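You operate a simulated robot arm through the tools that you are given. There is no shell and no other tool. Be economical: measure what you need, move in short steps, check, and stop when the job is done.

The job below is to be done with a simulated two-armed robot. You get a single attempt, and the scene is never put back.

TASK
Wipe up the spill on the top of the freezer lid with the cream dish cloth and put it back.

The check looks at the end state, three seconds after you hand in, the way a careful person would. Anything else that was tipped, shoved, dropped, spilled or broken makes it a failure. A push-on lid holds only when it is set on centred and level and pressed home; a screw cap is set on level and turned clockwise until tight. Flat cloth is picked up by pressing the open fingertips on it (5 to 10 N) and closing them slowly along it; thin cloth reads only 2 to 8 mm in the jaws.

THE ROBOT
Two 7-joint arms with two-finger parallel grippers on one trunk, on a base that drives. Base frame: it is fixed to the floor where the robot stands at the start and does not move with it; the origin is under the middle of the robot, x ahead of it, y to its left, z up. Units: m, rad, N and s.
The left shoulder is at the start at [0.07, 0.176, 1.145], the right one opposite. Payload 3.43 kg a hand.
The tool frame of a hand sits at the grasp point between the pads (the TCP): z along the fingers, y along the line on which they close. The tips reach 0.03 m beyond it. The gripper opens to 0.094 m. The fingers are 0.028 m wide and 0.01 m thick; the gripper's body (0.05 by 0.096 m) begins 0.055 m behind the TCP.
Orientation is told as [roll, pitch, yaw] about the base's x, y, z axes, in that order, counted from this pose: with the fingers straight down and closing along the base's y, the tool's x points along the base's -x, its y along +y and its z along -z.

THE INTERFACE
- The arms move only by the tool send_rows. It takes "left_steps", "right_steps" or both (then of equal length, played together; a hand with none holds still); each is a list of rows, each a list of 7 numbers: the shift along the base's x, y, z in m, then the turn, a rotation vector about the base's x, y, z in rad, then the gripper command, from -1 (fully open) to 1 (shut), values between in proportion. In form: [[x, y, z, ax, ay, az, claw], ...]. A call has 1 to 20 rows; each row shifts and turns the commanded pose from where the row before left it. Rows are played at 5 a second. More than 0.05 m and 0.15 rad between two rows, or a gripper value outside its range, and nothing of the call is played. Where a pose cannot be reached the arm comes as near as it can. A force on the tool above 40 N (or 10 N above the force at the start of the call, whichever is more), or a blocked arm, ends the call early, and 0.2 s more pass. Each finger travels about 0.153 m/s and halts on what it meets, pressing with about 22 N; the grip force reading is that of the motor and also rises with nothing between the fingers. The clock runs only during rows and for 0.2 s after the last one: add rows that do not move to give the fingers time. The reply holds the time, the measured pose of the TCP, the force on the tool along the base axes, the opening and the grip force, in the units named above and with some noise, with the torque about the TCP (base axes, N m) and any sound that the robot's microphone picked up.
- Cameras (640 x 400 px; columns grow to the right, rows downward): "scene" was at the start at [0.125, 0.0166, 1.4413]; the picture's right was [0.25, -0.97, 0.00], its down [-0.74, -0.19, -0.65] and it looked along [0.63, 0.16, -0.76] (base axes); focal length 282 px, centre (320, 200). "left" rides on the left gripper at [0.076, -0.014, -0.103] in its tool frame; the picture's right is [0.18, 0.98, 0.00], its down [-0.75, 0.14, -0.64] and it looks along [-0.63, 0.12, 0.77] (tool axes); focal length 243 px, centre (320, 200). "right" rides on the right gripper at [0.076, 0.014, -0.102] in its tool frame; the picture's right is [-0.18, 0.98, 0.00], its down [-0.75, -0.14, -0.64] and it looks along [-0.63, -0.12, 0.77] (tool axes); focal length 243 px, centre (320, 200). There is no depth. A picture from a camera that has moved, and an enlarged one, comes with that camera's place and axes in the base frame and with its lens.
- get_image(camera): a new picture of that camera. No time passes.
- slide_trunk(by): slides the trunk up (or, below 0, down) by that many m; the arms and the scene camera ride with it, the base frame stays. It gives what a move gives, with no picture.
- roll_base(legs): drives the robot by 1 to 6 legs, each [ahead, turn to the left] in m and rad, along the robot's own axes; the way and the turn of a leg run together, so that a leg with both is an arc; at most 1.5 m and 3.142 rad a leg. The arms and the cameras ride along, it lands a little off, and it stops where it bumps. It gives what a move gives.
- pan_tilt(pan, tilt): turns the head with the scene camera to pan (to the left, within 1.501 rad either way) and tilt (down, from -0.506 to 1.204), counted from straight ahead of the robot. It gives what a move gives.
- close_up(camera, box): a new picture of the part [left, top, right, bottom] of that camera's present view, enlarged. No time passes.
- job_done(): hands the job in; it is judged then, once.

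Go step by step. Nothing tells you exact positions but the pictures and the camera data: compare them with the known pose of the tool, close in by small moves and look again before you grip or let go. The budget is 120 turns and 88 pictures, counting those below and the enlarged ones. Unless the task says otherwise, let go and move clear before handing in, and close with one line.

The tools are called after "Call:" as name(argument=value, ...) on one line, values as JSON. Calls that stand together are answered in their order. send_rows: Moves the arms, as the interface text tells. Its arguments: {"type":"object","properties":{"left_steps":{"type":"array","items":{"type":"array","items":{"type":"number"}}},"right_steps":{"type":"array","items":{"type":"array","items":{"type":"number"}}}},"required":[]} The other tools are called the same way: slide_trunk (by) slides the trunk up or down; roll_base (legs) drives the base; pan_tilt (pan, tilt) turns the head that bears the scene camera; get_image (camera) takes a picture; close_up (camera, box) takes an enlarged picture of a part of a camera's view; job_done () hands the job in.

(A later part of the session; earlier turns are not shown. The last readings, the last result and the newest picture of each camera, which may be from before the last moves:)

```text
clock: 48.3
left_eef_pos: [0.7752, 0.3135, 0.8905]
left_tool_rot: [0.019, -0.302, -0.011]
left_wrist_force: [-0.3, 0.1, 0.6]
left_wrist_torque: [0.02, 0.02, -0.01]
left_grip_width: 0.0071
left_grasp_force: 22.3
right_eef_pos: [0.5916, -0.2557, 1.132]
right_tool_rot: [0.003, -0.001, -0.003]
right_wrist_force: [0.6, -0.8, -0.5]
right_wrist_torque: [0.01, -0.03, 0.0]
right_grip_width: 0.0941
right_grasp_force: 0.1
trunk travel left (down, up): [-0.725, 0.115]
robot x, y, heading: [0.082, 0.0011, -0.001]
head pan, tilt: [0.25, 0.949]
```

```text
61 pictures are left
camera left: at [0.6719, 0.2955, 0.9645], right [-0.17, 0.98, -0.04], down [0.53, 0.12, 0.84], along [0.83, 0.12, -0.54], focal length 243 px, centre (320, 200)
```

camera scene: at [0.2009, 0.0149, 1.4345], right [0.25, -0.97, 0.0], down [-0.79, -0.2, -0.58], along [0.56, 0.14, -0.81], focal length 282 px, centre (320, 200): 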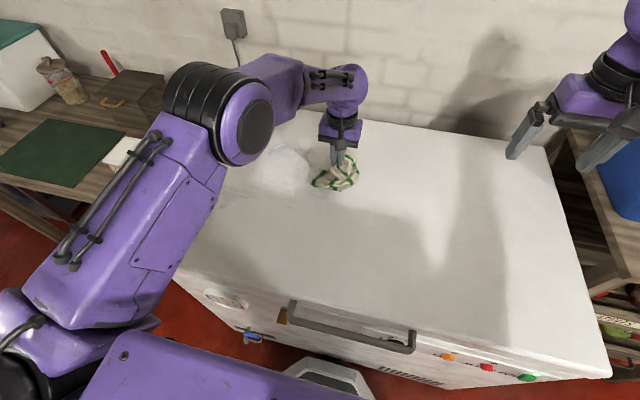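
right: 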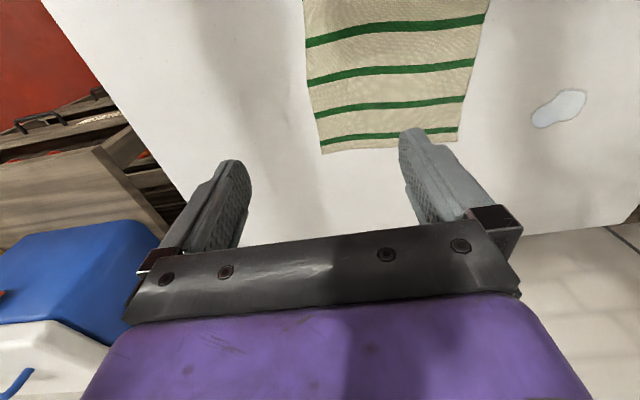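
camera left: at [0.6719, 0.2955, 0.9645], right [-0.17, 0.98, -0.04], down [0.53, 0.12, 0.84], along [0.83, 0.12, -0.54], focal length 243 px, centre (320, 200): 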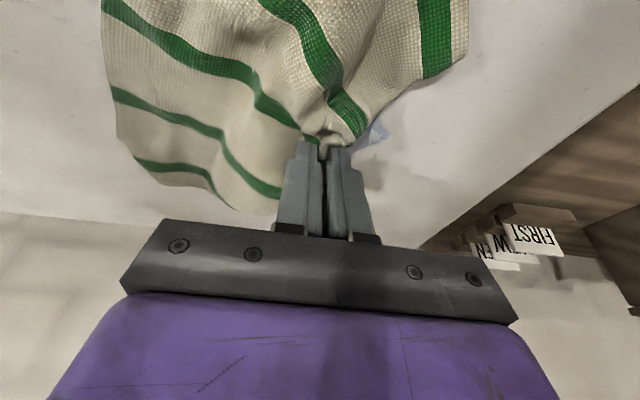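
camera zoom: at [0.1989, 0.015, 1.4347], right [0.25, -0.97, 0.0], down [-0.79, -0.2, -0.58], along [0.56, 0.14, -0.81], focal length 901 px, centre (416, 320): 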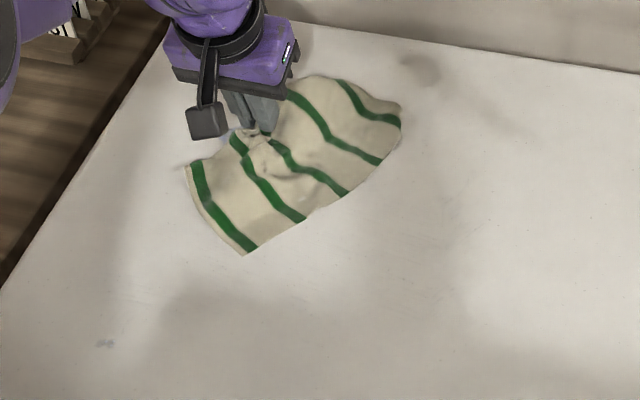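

The cloth is mostly on the patch with a sliver just left of the tips. I'll shift left a little, press, and drag inward.

Call:
send_rows(left_steps=[[0, 0.025, 0, 0, 0, 0, 1], [0, 0.01, -0.005, 0, 0, 0, 1], [0, 0, -0.004, 0, 0, 0, 1], [0, -0.02, 0, 0, 0, 0, 1], [0, -0.03, 0, 0, 0, 0, 1], [0, -0.03, 0, 0, 0, 0, 1], [-0.025, 0.0, 0, 0, 0, 0, 1], [0, 0.03, 0, 0, 0, 0, 1], [0, 0.03, 0, 0, 0, 0, 1], [0, 0.02, 0, 0, 0, 0, 1], [-0.03, -0.02, 0, 0, 0, 0, 1], [0, -0.03, 0, 0, 0, 0, 1], [0, -0.03, 0, 0, 0, 0, 1], [-0.03, 0, 0, 0, 0, 0, 1], [-0.03, 0.0, 0, 0, 0, 0, 1], [0, 0, 0, 0, 0, 0, 1]])

Call:
close_up(camera="scene", box=[190, 100, 390, 225])

Call:
get_image(camera="left")

```text
clock: 51.7
left_eef_pos: [0.6587, 0.2648, 0.8825]
left_tool_rot: [0.02, -0.305, -0.011]
left_wrist_force: [6.3, 0.5, 24.5]
left_wrist_torque: [0.11, -0.07, 0.0]
left_grip_width: 0.0069
left_grasp_force: 21.5
right_eef_pos: [0.5876, -0.257, 1.1326]
right_tool_rot: [0.004, -0.002, -0.003]
right_wrist_force: [0.0, 0.5, -0.1]
right_wrist_torque: [-0.01, 0.0, 0.02]
right_grip_width: 0.0938
right_grasp_force: 0.1
trunk travel left (down, up): [-0.725, 0.115]
robot x, y, heading: [0.08, 0.0014, -0.003]
head pan, tilt: [0.25, 0.949]
```

```text
3.20 times, centred on (290, 162) of scene
camera zoom: at [0.1962, 0.0125, 1.4351], right [0.25, -0.97, 0.0], down [-0.79, -0.2, -0.58], along [0.57, 0.14, -0.81], focal length 901 px, centre (416, 320)
```

zoom: 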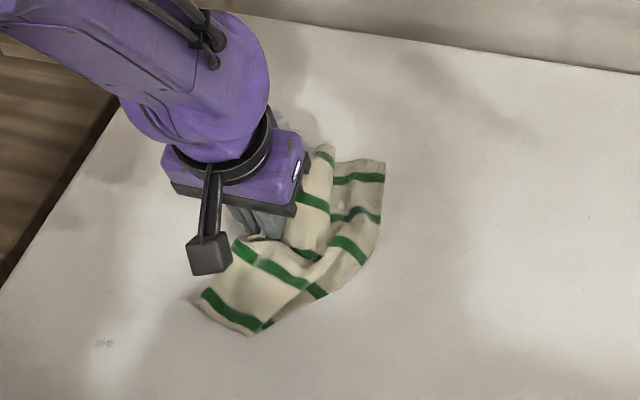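

```text
59 pictures are left
camera left: at [0.5559, 0.2477, 0.9576], right [-0.17, 0.98, -0.04], down [0.53, 0.12, 0.84], along [0.83, 0.13, -0.54], focal length 243 px, centre (320, 200)
```

left: 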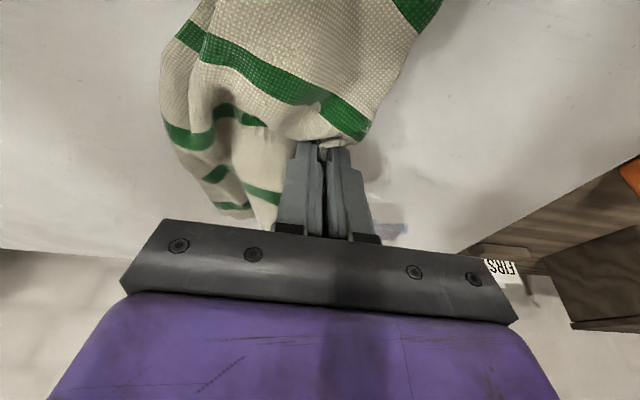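

A little remains at the far side and a small spot at (0.52, 0.35). I'll do the near spot first, which also clears the view.

Call:
send_rows(left_steps=[[-0.01, 0.02, 0.03, 0, 0.1, 0, 1], [-0.025, 0.025, 0.02, 0, 0.1, 0, 1], [-0.03, 0.02, 0, 0, 0.1, 0, 1], [-0.03, 0.02, 0, 0, 0, 0, 1], [-0.03, 0.015, 0, 0, 0, 0, 1], [0, 0, -0.03, 0, 0, 0, 1], [0, 0, -0.02, 0, 0, 0, 1], [0, 0, 0, 0, 0, 0, 1]])

Call:
close_up(camera="scene", box=[190, 100, 390, 225])

Call:
get_image(camera="left")

```text
clock: 53.5
left_eef_pos: [0.5338, 0.3672, 0.8817]
left_tool_rot: [0.017, -0.003, -0.011]
left_wrist_force: [-1.5, -0.1, 23.9]
left_wrist_torque: [0.01, -0.01, -0.03]
left_grip_width: 0.0071
left_grasp_force: 22.0
right_eef_pos: [0.588, -0.2553, 1.1323]
right_tool_rot: [0.0, -0.005, -0.004]
right_wrist_force: [-0.2, 0.0, 0.0]
right_wrist_torque: [-0.05, 0.04, -0.03]
right_grip_width: 0.094
right_grasp_force: 0.1
trunk travel left (down, up): [-0.725, 0.115]
robot x, y, heading: [0.0774, -0.0021, 0.004]
head pan, tilt: [0.25, 0.949]
```

```text
3.20 times, centred on (290, 162) of scene
camera zoom: at [0.1968, 0.0133, 1.4354], right [0.25, -0.97, 0.0], down [-0.79, -0.2, -0.58], along [0.57, 0.14, -0.81], focal length 901 px, centre (416, 320)
```

zoom: 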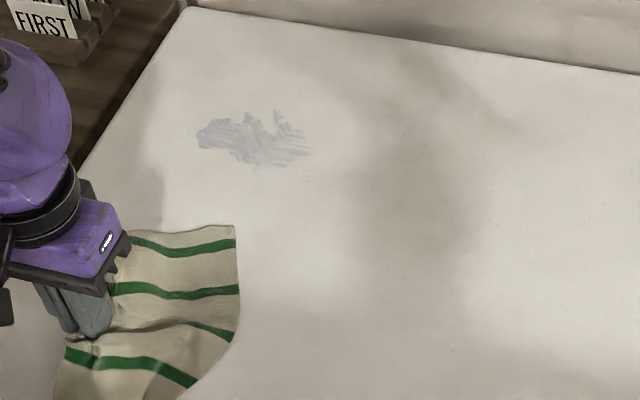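

```text
57 pictures are left
camera left: at [0.4574, 0.3503, 0.9834], right [-0.17, 0.98, 0.02], down [0.75, 0.12, 0.65], along [0.64, 0.13, -0.76], focal length 243 px, centre (320, 200)
```

left: 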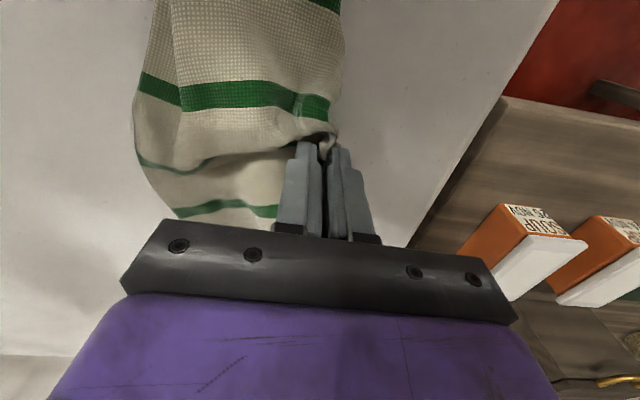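

The near spot is under the cloth now, and a thin patch remains around (0.74–0.82, 0.25–0.37). I'll scrub the near spot with short strokes inward.

Call:
send_rows(left_steps=[[-0.015, 0, 0.001, 0, 0, 0, 1], [0, -0.025, 0, 0, 0, 0, 1], [0, -0.025, 0, 0, 0, 0, 1], [0.015, 0.025, 0, 0, 0, 0, 1], [0, 0.025, 0, 0, 0, 0, 1], [-0.008, -0.025, 0, 0, 0, 0, 1], [0, -0.025, 0, 0, 0, 0, 1], [0.02, -0.025, 0, 0, 0, 0, 1], [0.02, 0, 0, 0, 0, 0, 1], [0.01, 0.02, 0.03, 0, 0, 0, 1], [0.02, 0.02, 0.02, 0, 0, 0, 1], [0.03, 0, 0, 0, 0, 0, 1], [0.03, 0, 0, 0, 0, 0, 1], [0, 0, 0, 0, 0, 0, 1]])

Call:
close_up(camera="scene", box=[190, 100, 390, 225])

```text
clock: 56.5
left_eef_pos: [0.6566, 0.3326, 0.9291]
left_tool_rot: [0.018, -0.001, -0.008]
left_wrist_force: [-1.0, 0.3, 0.6]
left_wrist_torque: [0.0, -0.04, -0.02]
left_grip_width: 0.007
left_grasp_force: 21.8
right_eef_pos: [0.5891, -0.2546, 1.1312]
right_tool_rot: [0.0, -0.001, -0.002]
right_wrist_force: [-0.3, -0.7, -0.8]
right_wrist_torque: [0.01, 0.01, -0.01]
right_grip_width: 0.094
right_grasp_force: 0.0
trunk travel left (down, up): [-0.725, 0.115]
robot x, y, heading: [0.0758, -0.0047, -0.007]
head pan, tilt: [0.25, 0.949]
```

```text
3.20 times, centred on (290, 162) of scene
camera zoom: at [0.1981, 0.0151, 1.4348], right [0.25, -0.97, 0.0], down [-0.79, -0.2, -0.58], along [0.56, 0.14, -0.81], focal length 901 px, centre (416, 320)
```

zoom: 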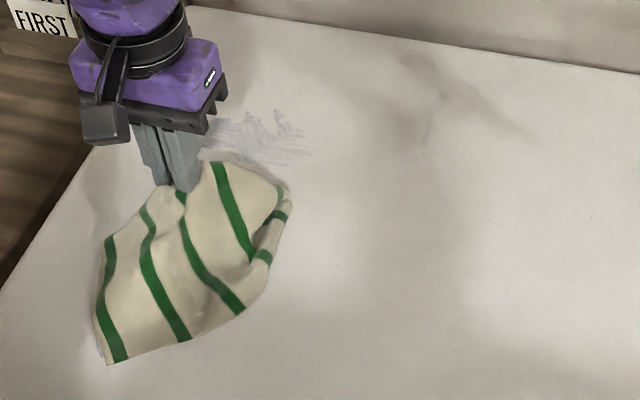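

Now the far patch, again with the fingers tilted outward. I'll land beyond its left end.

Call:
send_rows(left_steps=[[0.02, 0.01, 0.01, 0, -0.1, 0, 1], [0.03, 0.01, 0, 0, -0.1, 0, 1], [0.03, 0.01, 0, 0, -0.1, 0, 1], [0.03, 0.01, 0, 0, -0.1, 0, 1], [0.03, 0, 0, 0, -0.05, 0, 1], [0.01, 0, -0.02, 0, 0, 0, 1], [0, 0, -0.02, 0, 0, 0, 1], [0, 0, -0.01, 0, 0, 0, 1], [0, 0, 0, 0, 0, 0, 1]])

Call:
get_image(camera="left")

Call:
close_up(camera="scene", box=[190, 100, 390, 225])

```text
clock: 58.5
left_eef_pos: [0.807, 0.3727, 0.8909]
left_tool_rot: [0.022, -0.451, -0.011]
left_wrist_force: [-0.8, 0.1, 0.6]
left_wrist_torque: [0.01, 0.01, 0.0]
left_grip_width: 0.0069
left_grasp_force: 21.7
right_eef_pos: [0.5911, -0.2549, 1.1312]
right_tool_rot: [-0.001, -0.002, -0.002]
right_wrist_force: [-0.1, 0.2, -0.1]
right_wrist_torque: [-0.04, -0.01, 0.01]
right_grip_width: 0.0939
right_grasp_force: 0.1
trunk travel left (down, up): [-0.725, 0.115]
robot x, y, heading: [0.0795, 0.0, -0.005]
head pan, tilt: [0.25, 0.949]
```

```text
55 pictures are left
camera left: at [0.6943, 0.3561, 0.9493], right [-0.16, 0.98, -0.06], down [0.4, 0.12, 0.91], along [0.9, 0.12, -0.41], focal length 243 px, centre (320, 200)
```

left: 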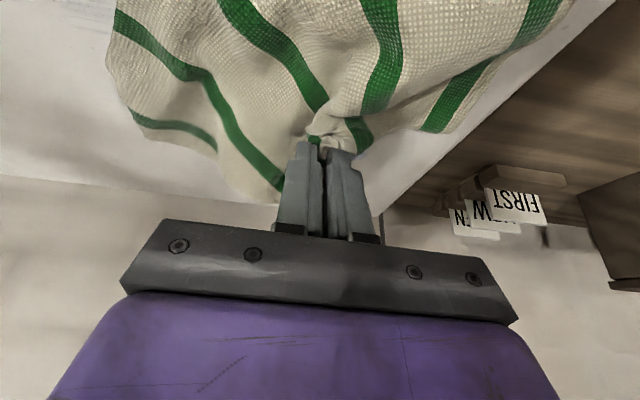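

```text
3.20 times, centred on (290, 162) of scene
camera zoom: at [0.199, 0.0152, 1.4347], right [0.25, -0.97, 0.0], down [-0.79, -0.2, -0.58], along [0.56, 0.14, -0.81], focal length 901 px, centre (416, 320)
```

zoom: 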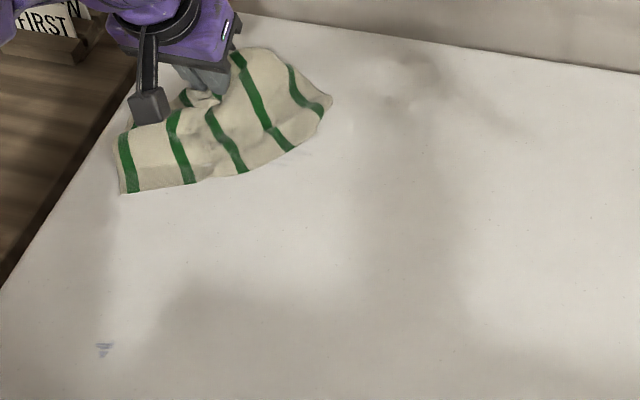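

The cloth covers the far patch. I'll press and scrub in zigzag, ending inward.

Call:
send_rows(left_steps=[[0, 0, -0.005, 0, 0, 0, 1], [0, -0.02, -0.003, 0, 0, 0, 1], [0, -0.03, 0, 0, 0, 0, 1], [0, -0.03, 0, 0, 0, 0, 1], [-0.02, -0.03, 0, 0, 0, 0, 1], [0, 0.03, 0, 0, 0, 0, 1], [0, 0.03, 0, 0, 0, 0, 1], [0, 0.03, 0, 0, 0, 0, 1], [-0.02, 0.02, 0, 0, 0, 0, 1], [0, -0.03, 0, 0, 0, 0, 1], [0, -0.03, 0, 0, 0, 0, 1], [0, -0.03, 0, 0, 0, 0, 1], [-0.02, -0.03, 0, 0, 0, 0, 1], [0, 0.03, 0, 0, 0, 0, 1], [0, 0.03, 0, 0, 0, 0, 1], [-0.02, 0.03, 0, 0, 0, 0, 1], [0, -0.03, 0, 0, 0, 0, 1], [0, -0.03, 0, 0, 0, 0, 1], [0, -0.03, 0, 0, 0, 0, 1], [0, 0, 0, 0, 0, 0, 1]])

Call:
close_up(camera="scene", box=[190, 100, 390, 225])

```text
clock: 62.7
left_eef_pos: [0.7255, 0.2524, 0.8858]
left_tool_rot: [0.021, -0.453, -0.012]
left_wrist_force: [-0.2, 3.8, 17.0]
left_wrist_torque: [0.0, 0.03, 0.0]
left_grip_width: 0.0068
left_grasp_force: 21.7
right_eef_pos: [0.5886, -0.2554, 1.133]
right_tool_rot: [0.0, -0.003, -0.005]
right_wrist_force: [0.3, 0.7, -0.1]
right_wrist_torque: [-0.02, 0.02, -0.02]
right_grip_width: 0.0939
right_grasp_force: 0.0
trunk travel left (down, up): [-0.725, 0.115]
robot x, y, heading: [0.0774, 0.0, -0.001]
head pan, tilt: [0.25, 0.949]
```

```text
3.20 times, centred on (290, 162) of scene
camera zoom: at [0.1958, 0.0152, 1.435], right [0.25, -0.97, 0.0], down [-0.79, -0.2, -0.58], along [0.57, 0.14, -0.81], focal length 901 px, centre (416, 320)
```

zoom: 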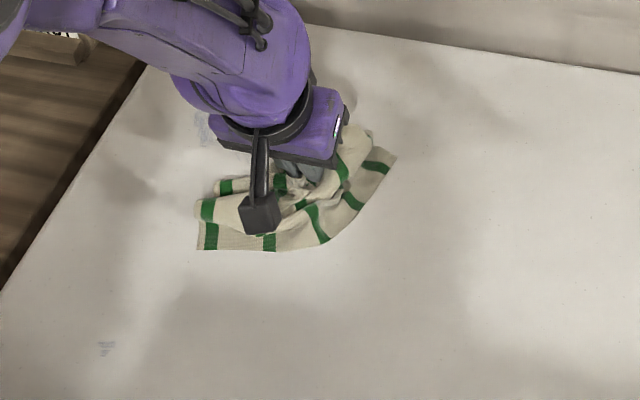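

A faint trace seems left at the far left, and the near spot still shows. I'll carry the cloth to the near spot, landing just in front of it.

Call:
send_rows(left_steps=[[-0.02, 0.01, 0.03, 0, 0.1, 0, 1], [-0.03, 0.02, 0.02, 0, 0.1, 0, 1], [-0.03, 0.02, 0, 0, 0.1, 0, 1], [-0.03, 0.02, 0, 0, 0.1, 0, 1], [-0.03, 0.02, 0, 0, 0.05, 0, 1], [-0.03, 0.02, 0, 0, 0, 0, 1], [-0.03, 0.0, 0, 0, 0, 0, 1], [-0.03, 0.0, 0, 0, 0, 0, 1], [0, 0, -0.03, 0, 0, 0, 1], [0, 0, -0.019, 0, 0, 0, 1], [0, 0, 0, 0, 0, 0, 1]])

Call:
get_image(camera="scene")

Call:
close_up(camera="scene", box=[190, 100, 390, 225])

```text
clock: 65.1
left_eef_pos: [0.4973, 0.3632, 0.8842]
left_tool_rot: [0.017, -0.002, -0.012]
left_wrist_force: [-1.4, -0.4, 13.2]
left_wrist_torque: [-0.02, 0.15, 0.01]
left_grip_width: 0.0069
left_grasp_force: 21.7
right_eef_pos: [0.5912, -0.2556, 1.1324]
right_tool_rot: [0.0, -0.002, -0.005]
right_wrist_force: [-0.6, 1.1, 0.3]
right_wrist_torque: [0.02, -0.01, 0.02]
right_grip_width: 0.094
right_grasp_force: 0.0
trunk travel left (down, up): [-0.725, 0.115]
robot x, y, heading: [0.082, 0.0021, -0.0]
head pan, tilt: [0.25, 0.949]
```

```text
52 pictures are left
camera scene: at [0.1981, 0.0147, 1.4349], right [0.25, -0.97, 0.0], down [-0.79, -0.2, -0.58], along [0.56, 0.14, -0.81], focal length 282 px, centre (320, 200)
```

scene: 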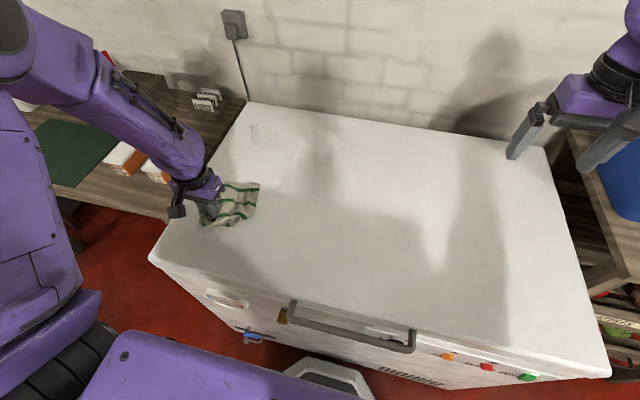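

```text
3.20 times, centred on (290, 162) of scene
camera zoom: at [0.1981, 0.0147, 1.4349], right [0.25, -0.97, 0.0], down [-0.79, -0.2, -0.58], along [0.56, 0.14, -0.81], focal length 901 px, centre (416, 320)
```

zoom: 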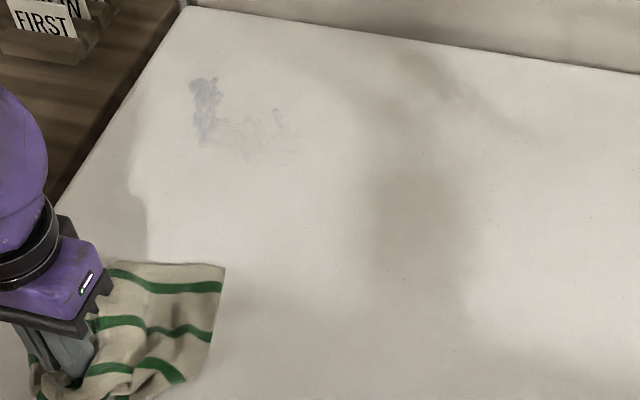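

Only faint traces remain at the far left (about x 0.75–0.83, y 0.27–0.39). I'll finish the near spot first with small strokes.

Call:
send_rows(left_steps=[[0, -0.025, 0, 0, 0, 0, 1], [0, -0.025, 0, 0, 0, 0, 1], [0.012, 0, 0, 0, 0, 0, 1], [0, 0.025, 0, 0, 0, 0, 1], [0, 0.025, 0, 0, 0, 0, 1], [0.012, 0, 0, 0, 0, 0, 1], [0, -0.025, 0, 0, 0, 0, 1], [0, -0.025, 0, 0, 0, 0, 1], [0.012, 0, 0, 0, 0, 0, 1], [0, 0.025, 0, 0, 0, 0, 1], [0, 0.02, 0, 0, 0, 0, 1], [-0.02, 0, 0, 0, 0, 0, 1], [0, -0.025, 0, 0, 0, 0, 1], [0, -0.025, 0, 0, 0, 0, 1], [0.03, -0.025, 0.01, 0, 0, 0, 1], [0.02, 0.02, 0.03, 0, 0, 0, 1], [0.03, 0.02, 0.01, 0, 0, 0, 1], [0.03, 0, 0, 0, 0, 0, 1], [0.03, 0, 0, 0, 0, 0, 1], [0, 0, 0, 0, 0, 0, 1]])

Call:
close_up(camera="scene", box=[170, 100, 370, 225])

```text
clock: 69.3
left_eef_pos: [0.6534, 0.3229, 0.9329]
left_tool_rot: [0.016, 0.001, -0.008]
left_wrist_force: [-1.0, 0.4, -0.6]
left_wrist_torque: [-0.01, -0.02, 0.01]
left_grip_width: 0.0069
left_grasp_force: 22.0
right_eef_pos: [0.5894, -0.2555, 1.1334]
right_tool_rot: [0.0, -0.001, -0.004]
right_wrist_force: [0.3, -0.8, -0.4]
right_wrist_torque: [0.0, 0.05, 0.03]
right_grip_width: 0.094
right_grasp_force: 0.1
trunk travel left (down, up): [-0.725, 0.115]
robot x, y, heading: [0.0748, -0.0014, -0.003]
head pan, tilt: [0.25, 0.949]
```

```text
3.20 times, centred on (270, 162) of scene
camera zoom: at [0.1987, 0.0154, 1.4347], right [0.25, -0.97, 0.0], down [-0.79, -0.2, -0.58], along [0.56, 0.14, -0.81], focal length 901 px, centre (480, 320)
```

zoom: 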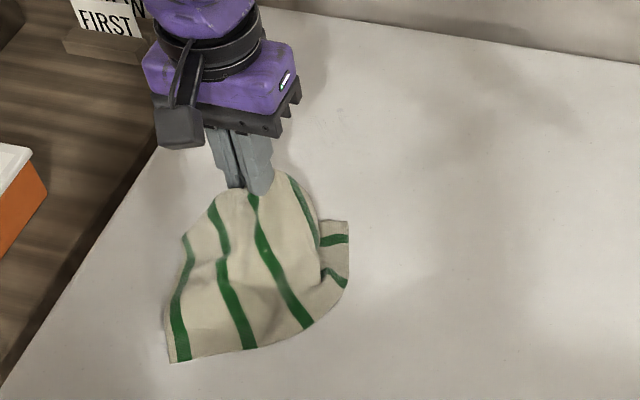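

Now back to the far-left trace, with more tilt to reach it.

Call:
send_rows(left_steps=[[0.03, 0.013, 0.01, 0, -0.1, 0, 1], [0.03, 0.013, 0, 0, -0.1, 0, 1], [0.03, 0.013, 0, 0, -0.1, 0, 1], [0.03, 0.013, 0, 0, -0.1, 0, 1], [0.03, 0.013, 0, 0, -0.1, 0, 1], [0.027, 0.012, 0, 0, -0.05, 0, 1], [0, 0, -0.025, 0, 0, 0, 1], [0, 0, -0.025, 0, 0, 0, 1], [0, 0, -0.007, 0, 0, 0, 1], [0, 0, 0, 0, 0, 0, 1]])

Call:
close_up(camera="scene", box=[170, 100, 370, 225])

Call:
get_image(camera="left")

```text
clock: 71.5
left_eef_pos: [0.8297, 0.399, 0.8878]
left_tool_rot: [0.02, -0.551, -0.009]
left_wrist_force: [0.5, 0.4, 2.0]
left_wrist_torque: [0.03, -0.03, 0.02]
left_grip_width: 0.0025
left_grasp_force: 21.8
right_eef_pos: [0.5901, -0.2555, 1.1329]
right_tool_rot: [0.0, -0.002, -0.004]
right_wrist_force: [-0.1, 1.3, 0.6]
right_wrist_torque: [-0.01, 0.01, -0.02]
right_grip_width: 0.0939
right_grasp_force: 0.0
trunk travel left (down, up): [-0.725, 0.115]
robot x, y, heading: [0.0771, -0.0019, -0.001]
head pan, tilt: [0.25, 0.949]
```

```text
3.20 times, centred on (270, 162) of scene
camera zoom: at [0.1988, 0.015, 1.4348], right [0.25, -0.97, 0.0], down [-0.79, -0.2, -0.58], along [0.56, 0.14, -0.81], focal length 901 px, centre (480, 320)
```

zoom: 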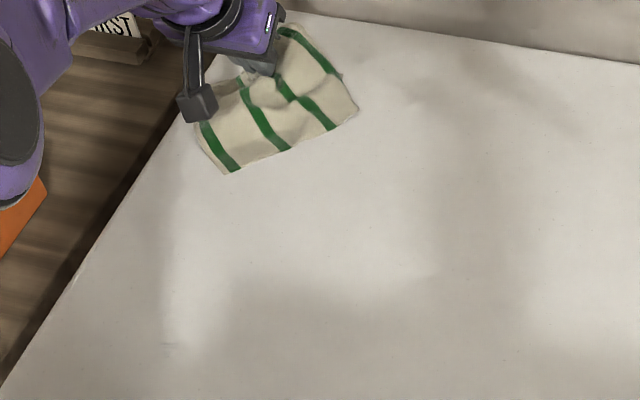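

```text
48 pictures are left
camera left: at [0.712, 0.3823, 0.9336], right [-0.16, 0.98, -0.08], down [0.31, 0.12, 0.94], along [0.94, 0.12, -0.32], focal length 243 px, centre (320, 200)
```

left: 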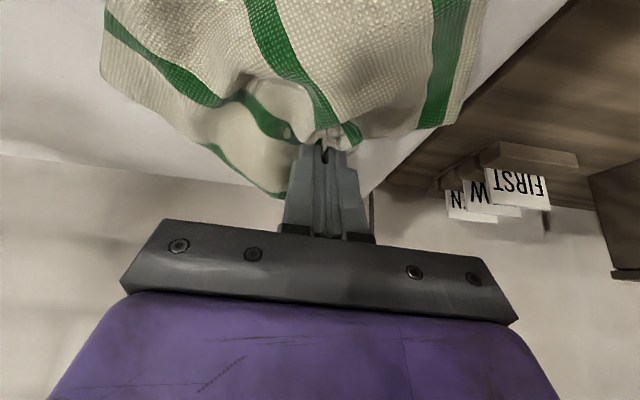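

The near spot is almost gone. The grip reads only 2.5 mm now, so I'll press and drag gently, then check whether the cloth still follows.

Call:
send_rows(left_steps=[[0, 0, -0.004, 0, 0, 0, 1], [0, -0.015, -0.002, 0, 0, 0, 1], [0, -0.02, 0, 0, 0, 0, 1], [-0.015, 0, 0, 0, 0, 0, 1], [0, 0.02, 0, 0, 0, 0, 1], [0, 0.02, 0, 0, 0, 0, 1], [-0.015, 0, 0, 0, 0, 0, 1], [0, -0.02, 0, 0, 0, 0, 1], [0, -0.02, 0, 0, 0, 0, 1], [-0.015, 0, 0, 0, 0, 0, 1], [0, 0.02, 0, 0, 0, 0, 1], [0, 0.02, 0, 0, 0, 0, 1], [-0.015, 0, 0, 0, 0, 0, 1], [0, -0.02, 0, 0, 0, 0, 1], [0, -0.02, 0, 0, 0, 0, 1], [0, 0, 0, 0, 0, 0, 1]])

Call:
close_up(camera="scene", box=[170, 100, 370, 225])

Call:
get_image(camera="left")

```text
clock: 74.9
left_eef_pos: [0.7692, 0.3642, 0.8836]
left_tool_rot: [0.021, -0.556, -0.012]
left_wrist_force: [0.8, 2.1, 22.1]
left_wrist_torque: [0.12, -0.07, 0.01]
left_grip_width: 0.0025
left_grasp_force: 21.8
right_eef_pos: [0.5875, -0.2547, 1.1338]
right_tool_rot: [0.0, -0.006, -0.003]
right_wrist_force: [-0.3, -0.1, -0.1]
right_wrist_torque: [-0.07, -0.02, 0.03]
right_grip_width: 0.0938
right_grasp_force: 0.1
trunk travel left (down, up): [-0.725, 0.115]
robot x, y, heading: [0.0798, -0.001, 0.004]
head pan, tilt: [0.25, 0.949]
```

```text
3.20 times, centred on (270, 162) of scene
camera zoom: at [0.195, 0.0144, 1.4352], right [0.25, -0.97, 0.0], down [-0.79, -0.2, -0.58], along [0.57, 0.14, -0.81], focal length 901 px, centre (480, 320)
```

zoom: 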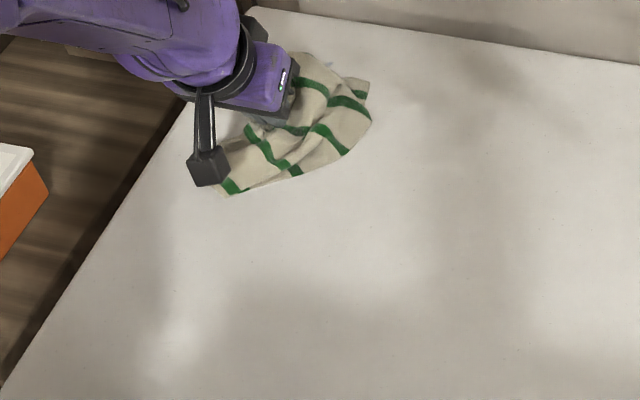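

```text
46 pictures are left
camera left: at [0.6506, 0.3473, 0.929], right [-0.16, 0.98, -0.08], down [0.3, 0.12, 0.95], along [0.94, 0.12, -0.32], focal length 243 px, centre (320, 200)
```

left: 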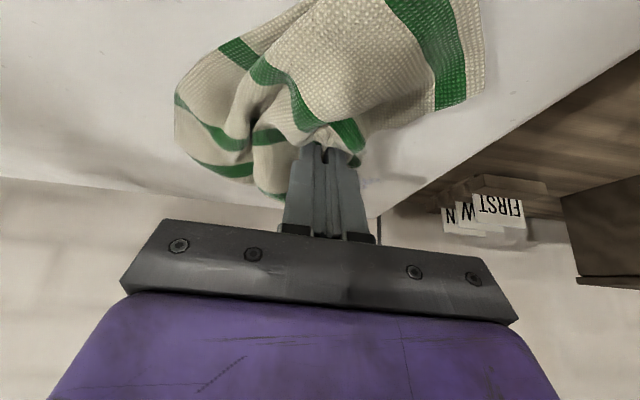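

The cloth still follows and the near spot is gone. A few more strokes over y 0.25–0.36, then drag away toward the middle and look.

Call:
send_rows(left_steps=[[0, -0.025, 0.001, 0, 0, 0, 1], [0, -0.025, 0, 0, 0, 0, 1], [0, -0.025, 0, 0, 0, 0, 1], [0.02, 0, 0, 0, 0, 0, 1], [0, 0.025, 0, 0, 0, 0, 1], [0, 0.025, 0, 0, 0, 0, 1], [0, 0.02, 0, 0, 0, 0, 1], [-0.035, 0, 0, 0, 0, 0, 1], [0, -0.025, 0, 0, 0, 0, 1], [0, -0.025, 0, 0, 0, 0, 1], [0, -0.025, 0, 0, 0, 0, 1], [-0.03, -0.025, 0, 0, 0.05, 0, 1], [-0.03, -0.025, 0.005, 0, 0.1, 0, 1], [-0.03, -0.025, 0.005, 0, 0.1, 0, 1], [-0.03, -0.03, 0.005, 0, 0.1, 0, 1], [-0.03, -0.03, 0, 0, 0.1, 0, 1], [0, -0.03, 0, 0, 0.1, 0, 1], [0, 0, 0, 0, 0, 0, 1]])

Call:
get_image(camera="scene")

Call:
close_up(camera="scene", box=[170, 100, 370, 225])

```text
clock: 78.7
left_eef_pos: [0.6035, 0.1208, 0.8969]
left_tool_rot: [0.014, 0.0, -0.009]
left_wrist_force: [-0.2, -0.3, 0.1]
left_wrist_torque: [0.0, 0.01, -0.01]
left_grip_width: 0.0023
left_grasp_force: 22.1
right_eef_pos: [0.5891, -0.2541, 1.1327]
right_tool_rot: [0.0, -0.002, -0.003]
right_wrist_force: [-0.4, -0.6, -0.3]
right_wrist_torque: [0.0, -0.01, 0.01]
right_grip_width: 0.0937
right_grasp_force: 0.0
trunk travel left (down, up): [-0.725, 0.115]
robot x, y, heading: [0.0784, -0.0023, -0.001]
head pan, tilt: [0.25, 0.949]
```

```text
45 pictures are left
camera scene: at [0.1988, 0.0157, 1.4347], right [0.25, -0.97, 0.0], down [-0.79, -0.2, -0.58], along [0.56, 0.14, -0.81], focal length 282 px, centre (320, 200)
```

scene: 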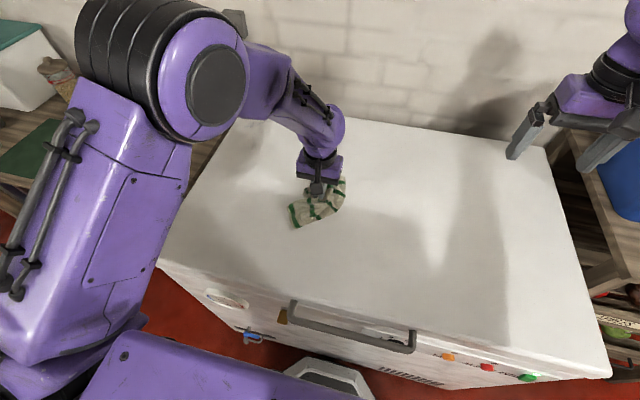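

```text
3.20 times, centred on (270, 162) of scene
camera zoom: at [0.1988, 0.0157, 1.4347], right [0.25, -0.97, 0.0], down [-0.79, -0.2, -0.58], along [0.56, 0.14, -0.81], focal length 901 px, centre (480, 320)
```

zoom: 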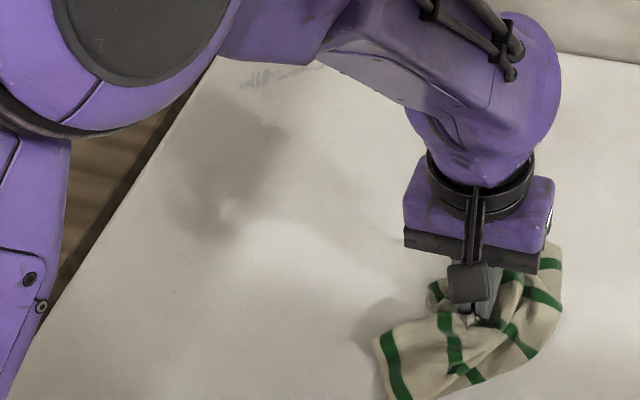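

A faint trace remains further out at about (0.82–0.87, 0.35–0.42), at the edge where the pad pushed it. I'll check the grip before going back.

Call:
get_image(camera="left")

```text
43 pictures are left
camera left: at [0.529, 0.1051, 0.9988], right [-0.17, 0.98, 0.02], down [0.76, 0.12, 0.64], along [0.63, 0.12, -0.77], focal length 243 px, centre (320, 200)
```

left: 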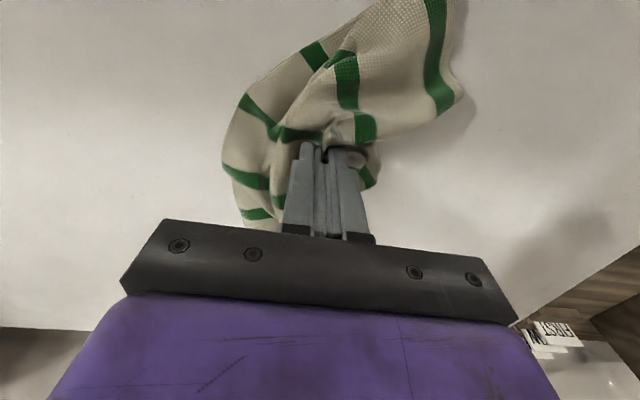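

The grip holds. I'll carry the cloth past the trace with more tilt and land at about x 0.88.

Call:
send_rows(left_steps=[[0.01, 0.02, 0.03, 0, 0, 0, 1], [0.02, 0.025, 0.03, 0, -0.05, 0, 1], [0.025, 0.025, 0, 0, -0.08, 0, 1], [0.025, 0.025, 0, 0, -0.08, 0, 1], [0.025, 0.025, 0, 0, -0.08, 0, 1], [0.025, 0.025, 0, 0, -0.08, 0, 1], [0.025, 0.025, 0, 0, -0.08, 0, 1], [0.025, 0.025, 0, 0, -0.08, 0, 1], [0.025, 0.025, 0, 0, -0.08, 0, 1], [0.025, 0.025, 0, 0, -0.06, 0, 1], [0.025, 0.02, 0, 0, -0.03, 0, 1], [0.02, 0.005, 0, 0, 0, 0, 1], [0, 0, -0.03, 0, 0, 0, 1], [0, 0, -0.03, 0, 0, 0, 1], [0, 0, 0, 0, 0, 0, 1]])

Call:
get_image(camera="left")

Call:
close_up(camera="scene", box=[170, 60, 370, 185])

```text
clock: 81.9
left_eef_pos: [0.8733, 0.3903, 0.897]
left_tool_rot: [0.023, -0.701, -0.011]
left_wrist_force: [0.1, 0.6, -0.4]
left_wrist_torque: [0.03, -0.02, -0.01]
left_grip_width: 0.0027
left_grasp_force: 22.0
left hand out of reach, approached as far as the arm can: row 14
right_eef_pos: [0.5897, -0.2563, 1.1313]
right_tool_rot: [0.0, -0.001, -0.004]
right_wrist_force: [0.4, -0.4, -0.4]
right_wrist_torque: [0.0, -0.02, -0.01]
right_grip_width: 0.0941
right_grasp_force: 0.1
trunk travel left (down, up): [-0.725, 0.115]
robot x, y, heading: [0.0816, -0.0041, -0.001]
head pan, tilt: [0.25, 0.949]
```

```text
42 pictures are left
camera left: at [0.7488, 0.3723, 0.9253], right [-0.14, 0.98, -0.1], down [0.16, 0.12, 0.98], along [0.98, 0.12, -0.18], focal length 243 px, centre (320, 200)
```

left: 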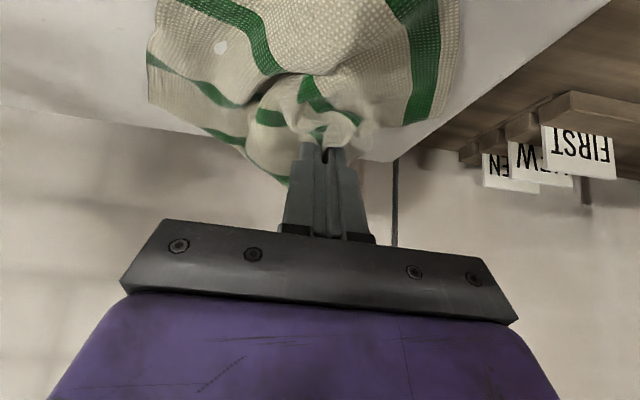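

```text
3.20 times, centred on (270, 122) of scene
camera zoom: at [0.1991, 0.0149, 1.4347], right [0.25, -0.97, 0.0], down [-0.79, -0.2, -0.58], along [0.56, 0.14, -0.81], focal length 901 px, centre (480, 448)
```

zoom: 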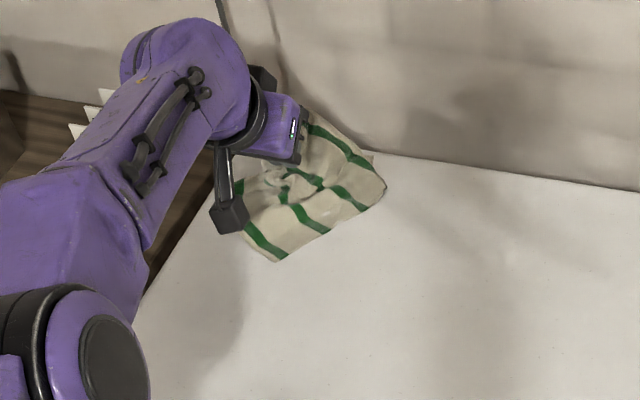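

The cloth lies over the trace. I'll press and drag inward (-x) in a couple of strokes, lifting on the way back.

Call:
send_rows(left_steps=[[-0.01, 0.015, -0.008, 0, 0, 0, 1], [0, 0, -0.006, 0, 0, 0, 1], [-0.025, 0, 0, 0, 0, 0, 1], [-0.025, 0, 0, 0, 0, 0, 1], [-0.025, 0, 0, 0, 0, 0, 1], [-0.025, 0, 0, 0, 0, 0, 1], [0, 0, 0.02, 0, 0, 0, 1], [0.03, -0.02, 0, 0, 0, 0, 1], [0.03, -0.02, 0, 0, 0, 0, 1], [0.03, 0, 0, 0, 0, 0, 1], [0.005, 0, -0.02, 0, 0, 0, 1], [-0.025, 0, 0, 0, 0, 0, 1], [-0.025, 0, 0, 0, 0, 0, 1], [-0.025, 0, 0, 0, 0, 0, 1], [-0.025, 0, 0, 0, 0, 0, 1], [0, 0, 0, 0, 0, 0, 1]])

Call:
get_image(camera="left")

Call:
close_up(camera="scene", box=[170, 60, 370, 185])

```text
clock: 83.3
left_eef_pos: [0.8604, 0.4248, 0.8828]
left_tool_rot: [0.018, -0.727, -0.003]
left_wrist_force: [-3.3, -4.9, 23.9]
left_wrist_torque: [-0.3, -0.09, -0.11]
left_grip_width: 0.0028
left_grasp_force: 22.5
left hand out of reach, approached as far as the arm can: row 1, 3, 4, 5, 6
right_eef_pos: [0.5892, -0.2559, 1.1322]
right_tool_rot: [0.001, -0.004, -0.004]
right_wrist_force: [0.9, 0.3, -0.2]
right_wrist_torque: [-0.02, 0.03, 0.01]
right_grip_width: 0.0941
right_grasp_force: 0.1
trunk travel left (down, up): [-0.725, 0.115]
robot x, y, heading: [0.0792, -0.0002, -0.002]
head pan, tilt: [0.25, 0.949]
stopped in row 6 (left hand): the force on the tool passed its limit (the readings are from after the stop); the commanded pose is now the measured one
```

```text
40 pictures are left
camera left: at [0.7361, 0.4074, 0.908], right [-0.14, 0.98, -0.11], down [0.14, 0.13, 0.98], along [0.98, 0.13, -0.15], focal length 243 px, centre (320, 200)
```

left: 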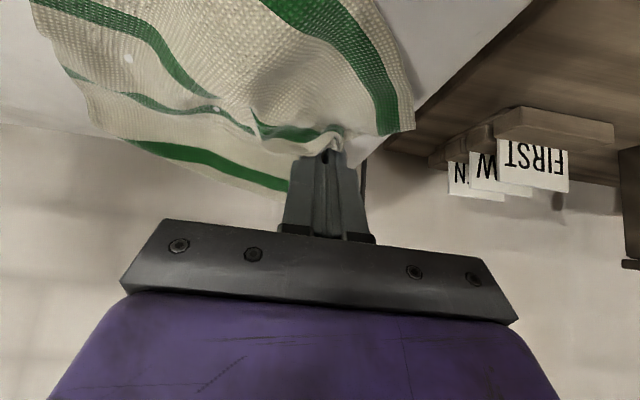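

```text
3.20 times, centred on (270, 122) of scene
camera zoom: at [0.1967, 0.0144, 1.4348], right [0.24, -0.97, 0.0], down [-0.79, -0.2, -0.58], along [0.57, 0.14, -0.81], focal length 901 px, centre (480, 448)
```

zoom: 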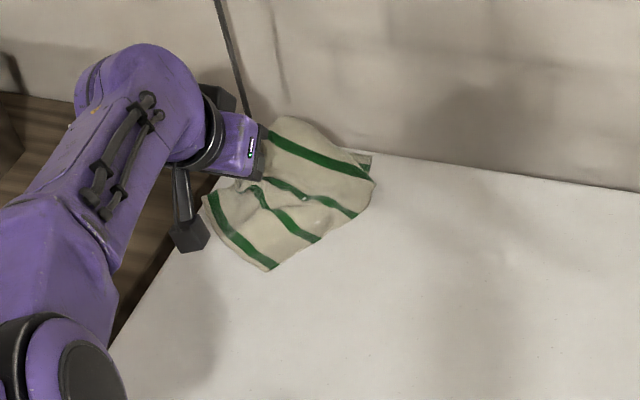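

The arm is at its limit in this posture. I'll lift, retract with less tilt, look at the trace, and then move the base 2 cm closer.

Call:
send_rows(left_steps=[[-0.02, -0.01, 0.02, 0, 0.05, 0, 1], [-0.03, -0.02, 0.02, 0, 0.08, 0, 1], [-0.03, -0.02, 0.01, 0, 0.08, 0, 1], [-0.03, -0.02, 0, 0, 0.08, 0, 1], [-0.03, -0.02, 0, 0, 0.08, 0, 1], [-0.03, -0.02, 0, 0, 0.08, 0, 1], [-0.03, -0.03, 0, 0, 0.08, 0, 1], [-0.03, -0.03, 0, 0, 0.08, 0, 1], [-0.03, -0.03, 0, 0, 0.06, 0, 1], [-0.02, -0.03, 0, 0, 0.05, 0, 1], [0, -0.03, 0, 0, 0, 0, 1], [0, -0.03, 0, 0, 0, 0, 1], [0, 0, 0, 0, 0, 0, 1]])

Call:
roll_base(legs=[[0.02, 0]])

Call:
pan_tilt(pan=0.4, tilt=0.8)

Call:
get_image(camera="scene")

```text
clock: 86.1
left_eef_pos: [0.7673, 0.1663, 0.9084]
left_tool_rot: [0.014, 0.005, -0.006]
left_wrist_force: [-0.1, -0.5, 0.4]
left_wrist_torque: [0.02, -0.01, 0.01]
left_grip_width: 0.0027
left_grasp_force: 21.8
left hand out of reach, approached as far as the arm can: row 1, 2, 3, 4, 5, 6, 7, 8, 9, 10, 12
right_eef_pos: [0.5898, -0.2549, 1.1314]
right_tool_rot: [-0.001, -0.003, -0.005]
right_wrist_force: [0.2, 0.0, -0.6]
right_wrist_torque: [-0.07, -0.05, 0.01]
right_grip_width: 0.094
right_grasp_force: 0.0
trunk travel left (down, up): [-0.725, 0.115]
robot x, y, heading: [0.0787, -0.0035, -0.001]
head pan, tilt: [0.25, 0.949]
```

```text
clock: 87.0
left_eef_pos: [0.7787, 0.1676, 0.9084]
left_tool_rot: [0.015, 0.005, -0.006]
left_wrist_force: [0.0, 0.8, -0.2]
left_wrist_torque: [-0.01, 0.03, -0.01]
left_grip_width: 0.0026
left_grasp_force: 21.9
right_eef_pos: [0.6012, -0.2552, 1.1317]
right_tool_rot: [-0.001, 0.0, -0.002]
right_wrist_force: [1.1, -0.6, 0.1]
right_wrist_torque: [0.04, 0.01, 0.03]
right_grip_width: 0.094
right_grasp_force: 0.1
trunk travel left (down, up): [-0.725, 0.115]
robot x, y, heading: [0.0929, -0.0011, 0.002]
head pan, tilt: [0.25, 0.949]
stopped in leg 1: the robot was blocked; the commanded pose is now the measured one
```

```text
clock: 87.7
left_eef_pos: [0.7768, 0.1671, 0.9092]
left_tool_rot: [0.013, 0.005, -0.006]
left_wrist_force: [0.5, -0.6, -1.0]
left_wrist_torque: [-0.02, 0.01, -0.02]
left_grip_width: 0.0024
left_grasp_force: 21.5
right_eef_pos: [0.6004, -0.255, 1.1316]
right_tool_rot: [0.0, -0.003, -0.004]
right_wrist_force: [0.4, 0.0, -0.5]
right_wrist_torque: [-0.01, 0.01, -0.05]
right_grip_width: 0.0939
right_grasp_force: 0.1
trunk travel left (down, up): [-0.725, 0.115]
robot x, y, heading: [0.0874, 0.0013, -0.005]
head pan, tilt: [0.4, 0.799]
```

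```text
38 pictures are left
camera scene: at [0.2136, 0.0284, 1.4461], right [0.39, -0.92, 0.0], down [-0.66, -0.28, -0.7], along [0.64, 0.27, -0.72], focal length 282 px, centre (320, 200)
```

scene: 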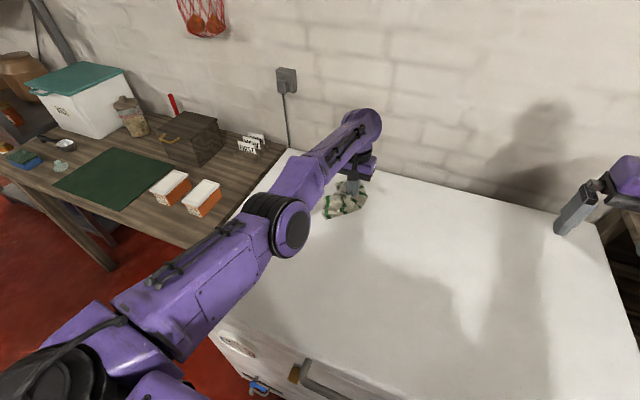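

The base is touching now, so I won't drive further. I'll draw the arm back to see the far-left corner.

Call:
send_rows(left_steps=[[-0.03, -0.01, 0.01, 0, 0, 0, 1], [-0.03, -0.01, 0.01, 0, 0, 0, 1], [-0.03, -0.01, 0, 0, 0, 0, 1], [-0.03, -0.02, 0, 0, 0, 0, 1], [-0.03, -0.02, 0, 0, 0, 0, 1], [-0.03, -0.02, 0, 0, 0, 0, 1], [-0.03, -0.02, 0, 0, 0, 0, 1], [0, 0, 0, 0, 0, 0, 1]])

Call:
close_up(camera="scene", box=[200, 130, 440, 280])

```text
clock: 89.5
left_eef_pos: [0.7365, 0.0109, 0.9223]
left_tool_rot: [0.014, 0.007, -0.006]
left_wrist_force: [0.0, 0.1, 0.7]
left_wrist_torque: [-0.01, 0.03, 0.0]
left_grip_width: 0.0022
left_grasp_force: 22.4
left hand out of reach, approached as far as the arm can: row 1, 2, 3, 4, 5, 6, 7
right_eef_pos: [0.6007, -0.2551, 1.1322]
right_tool_rot: [0.001, -0.002, -0.004]
right_wrist_force: [-1.0, -0.6, -0.2]
right_wrist_torque: [0.0, 0.01, -0.01]
right_grip_width: 0.0941
right_grasp_force: 0.1
trunk travel left (down, up): [-0.725, 0.115]
robot x, y, heading: [0.0904, -0.0025, -0.002]
head pan, tilt: [0.4, 0.799]
```

```text
2.67 times, centred on (320, 205) of scene
camera zoom: at [0.2135, 0.0291, 1.4462], right [0.39, -0.92, 0.0], down [-0.66, -0.28, -0.7], along [0.64, 0.27, -0.72], focal length 751 px, centre (320, 187)
```

zoom: 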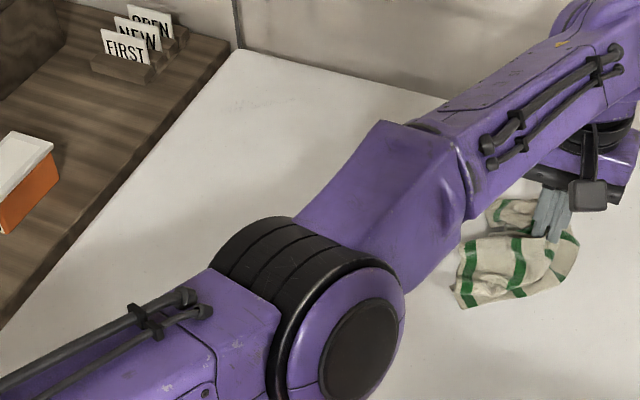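

The trace looks almost gone from here, but the arm lags its command because the elbow is nearly straight. I'll nudge it to bend back.

Call:
send_rows(left_steps=[[0, 0.02, 0.03, 0, 0, 0, 1], [0, 0.02, 0.03, 0, 0, 0, 1], [0, 0.02, 0.03, 0, 0, 0, 1], [0, 0, 0, 0, 0, 0, 1]])

Call:
get_image(camera="scene")

```text
clock: 90.5
left_eef_pos: [0.7547, 0.0672, 1.011]
left_tool_rot: [0.014, 0.006, -0.007]
left_wrist_force: [1.2, -0.8, 0.6]
left_wrist_torque: [0.0, -0.01, -0.03]
left_grip_width: 0.0025
left_grasp_force: 22.0
left hand out of reach, approached as far as the arm can: row 1, 2, 3
right_eef_pos: [0.5999, -0.2557, 1.1319]
right_tool_rot: [0.001, -0.002, -0.005]
right_wrist_force: [-0.4, 1.0, 0.6]
right_wrist_torque: [-0.03, 0.01, -0.02]
right_grip_width: 0.0939
right_grasp_force: 0.1
trunk travel left (down, up): [-0.725, 0.115]
robot x, y, heading: [0.0885, -0.0014, -0.006]
head pan, tilt: [0.4, 0.799]
```

```text
36 pictures are left
camera scene: at [0.2136, 0.0281, 1.4462], right [0.39, -0.92, 0.0], down [-0.66, -0.28, -0.7], along [0.64, 0.27, -0.72], focal length 282 px, centre (320, 200)
```

scene: 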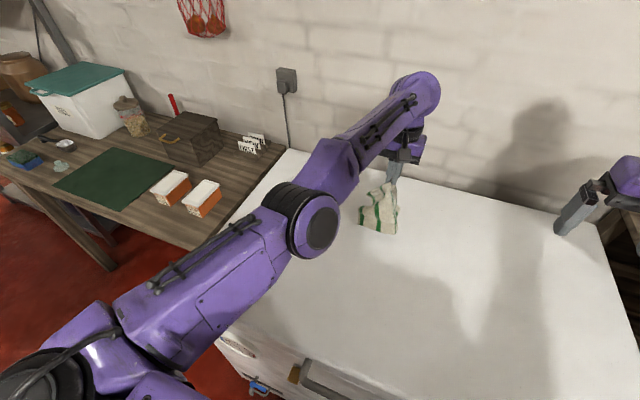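

The elbow is straight, so I'll try a stronger pull inward.

Call:
send_rows(left_steps=[[-0.045, 0, 0.01, 0, 0, 0, 1], [-0.045, 0, 0.01, 0, 0, 0, 1], [-0.045, 0, 0.01, 0, 0, 0, 1], [0, 0, 0, 0, 0, 0, 1], [0, 0, 0, 0, 0, 0, 1]])

```text
clock: 91.7
left_eef_pos: [0.7344, 0.0288, 1.0597]
left_tool_rot: [0.013, 0.005, -0.005]
left_wrist_force: [0.4, 0.5, -0.2]
left_wrist_torque: [0.0, 0.0, 0.0]
left_grip_width: 0.0025
left_grasp_force: 21.6
left hand out of reach, approached as far as the arm can: row 1, 2, 3
right_eef_pos: [0.6009, -0.2564, 1.1314]
right_tool_rot: [-0.001, -0.002, -0.003]
right_wrist_force: [-0.7, 0.4, -0.8]
right_wrist_torque: [-0.02, -0.02, -0.03]
right_grip_width: 0.0939
right_grasp_force: 0.1
trunk travel left (down, up): [-0.725, 0.115]
robot x, y, heading: [0.0879, 0.0019, -0.006]
head pan, tilt: [0.4, 0.799]
```

I'll look at the arm's posture.

Call:
get_image(camera="scene")

```text
35 pictures are left
camera scene: at [0.2134, 0.0284, 1.4462], right [0.39, -0.92, 0.0], down [-0.66, -0.28, -0.7], along [0.64, 0.27, -0.72], focal length 282 px, centre (320, 200)
```

scene: 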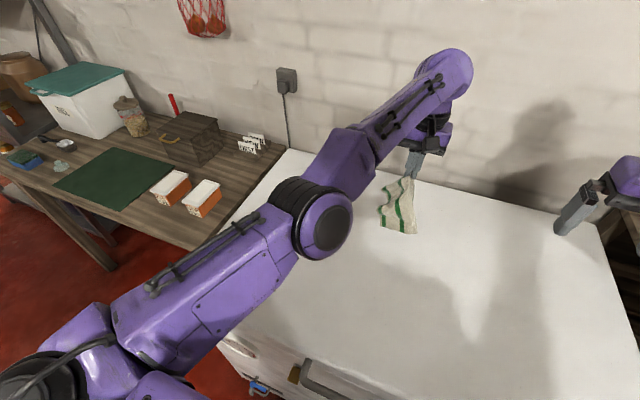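

The arm is nearly straight. I'll move the command back out and to the left, raising the hand, and then try coming in from there.

Call:
send_rows(left_steps=[[0.04, 0.03, 0, 0, 0, 0, 1], [0.04, 0.03, 0, 0, 0, 0, 1], [0.03, 0.04, 0, 0, 0, 0, 1], [0.0, 0.04, 0, 0, 0, 0, 1], [0.0, 0.04, 0, 0, 0, 0, 1], [0, 0, 0, 0, 0, 0, 1]])

```text
clock: 93.1
left_eef_pos: [0.7746, 0.2481, 1.0586]
left_tool_rot: [0.014, 0.008, -0.005]
left_wrist_force: [0.2, -0.2, 0.2]
left_wrist_torque: [0.01, 0.0, -0.03]
left_grip_width: 0.0023
left_grasp_force: 22.5
left hand out of reach, approached as far as the arm can: row 1, 2, 3, 5
right_eef_pos: [0.6006, -0.2565, 1.1325]
right_tool_rot: [0.0, -0.002, -0.004]
right_wrist_force: [0.4, -0.1, 0.7]
right_wrist_torque: [0.02, 0.0, -0.01]
right_grip_width: 0.0939
right_grasp_force: 0.0
trunk travel left (down, up): [-0.725, 0.115]
robot x, y, heading: [0.0882, 0.0009, 0.003]
head pan, tilt: [0.4, 0.799]
```

I'll try small inward steps from here.

Call:
send_rows(left_steps=[[-0.005, 0, 0, 0, 0, 0, 1], [-0.005, 0, 0, 0, 0, 0, 1], [-0.005, 0, 0, 0, 0, 0, 1], [-0.005, 0, 0, 0, 0, 0, 1], [-0.005, 0, 0, 0, 0, 0, 1], [-0.005, 0, 0, 0, 0, 0, 1]])

```text
clock: 94.5
left_eef_pos: [0.7757, 0.2478, 1.0576]
left_tool_rot: [0.016, 0.006, -0.004]
left_wrist_force: [0.1, 0.1, -0.4]
left_wrist_torque: [0.0, -0.01, 0.0]
left_grip_width: 0.0026
left_grasp_force: 21.7
left hand out of reach, approached as far as the arm can: row 1, 2, 3, 4, 5, 6
right_eef_pos: [0.6013, -0.255, 1.132]
right_tool_rot: [0.0, -0.001, -0.003]
right_wrist_force: [-0.4, 0.6, -0.9]
right_wrist_torque: [0.05, 0.02, 0.0]
right_grip_width: 0.0943
right_grasp_force: 0.0
trunk travel left (down, up): [-0.725, 0.115]
robot x, y, heading: [0.0861, -0.0015, -0.006]
head pan, tilt: [0.4, 0.799]
```

It's at an elbow limit. I'll stretch outward past straight, then retract.

Call:
send_rows(left_steps=[[0.04, 0, 0, 0, 0, 0, 1], [0.04, 0, 0, 0, 0, 0, 1], [0.02, 0, 0, 0, 0, 0, 1], [0, 0, 0, 0, 0, 0, 1], [0, 0, 0, 0, 0, 0, 1]])

```text
clock: 95.7
left_eef_pos: [0.7781, 0.2513, 1.0567]
left_tool_rot: [0.012, 0.004, -0.006]
left_wrist_force: [0.0, -0.5, 0.5]
left_wrist_torque: [0.0, -0.04, -0.03]
left_grip_width: 0.0025
left_grasp_force: 21.7
left hand out of reach, approached as far as the arm can: row 1, 2, 3
right_eef_pos: [0.6005, -0.2548, 1.1327]
right_tool_rot: [0.0, -0.002, -0.001]
right_wrist_force: [-0.3, 0.0, -0.1]
right_wrist_torque: [0.03, 0.0, 0.05]
right_grip_width: 0.0942
right_grasp_force: 0.0
trunk travel left (down, up): [-0.725, 0.115]
robot x, y, heading: [0.0872, -0.0001, -0.004]
head pan, tilt: [0.4, 0.799]
```

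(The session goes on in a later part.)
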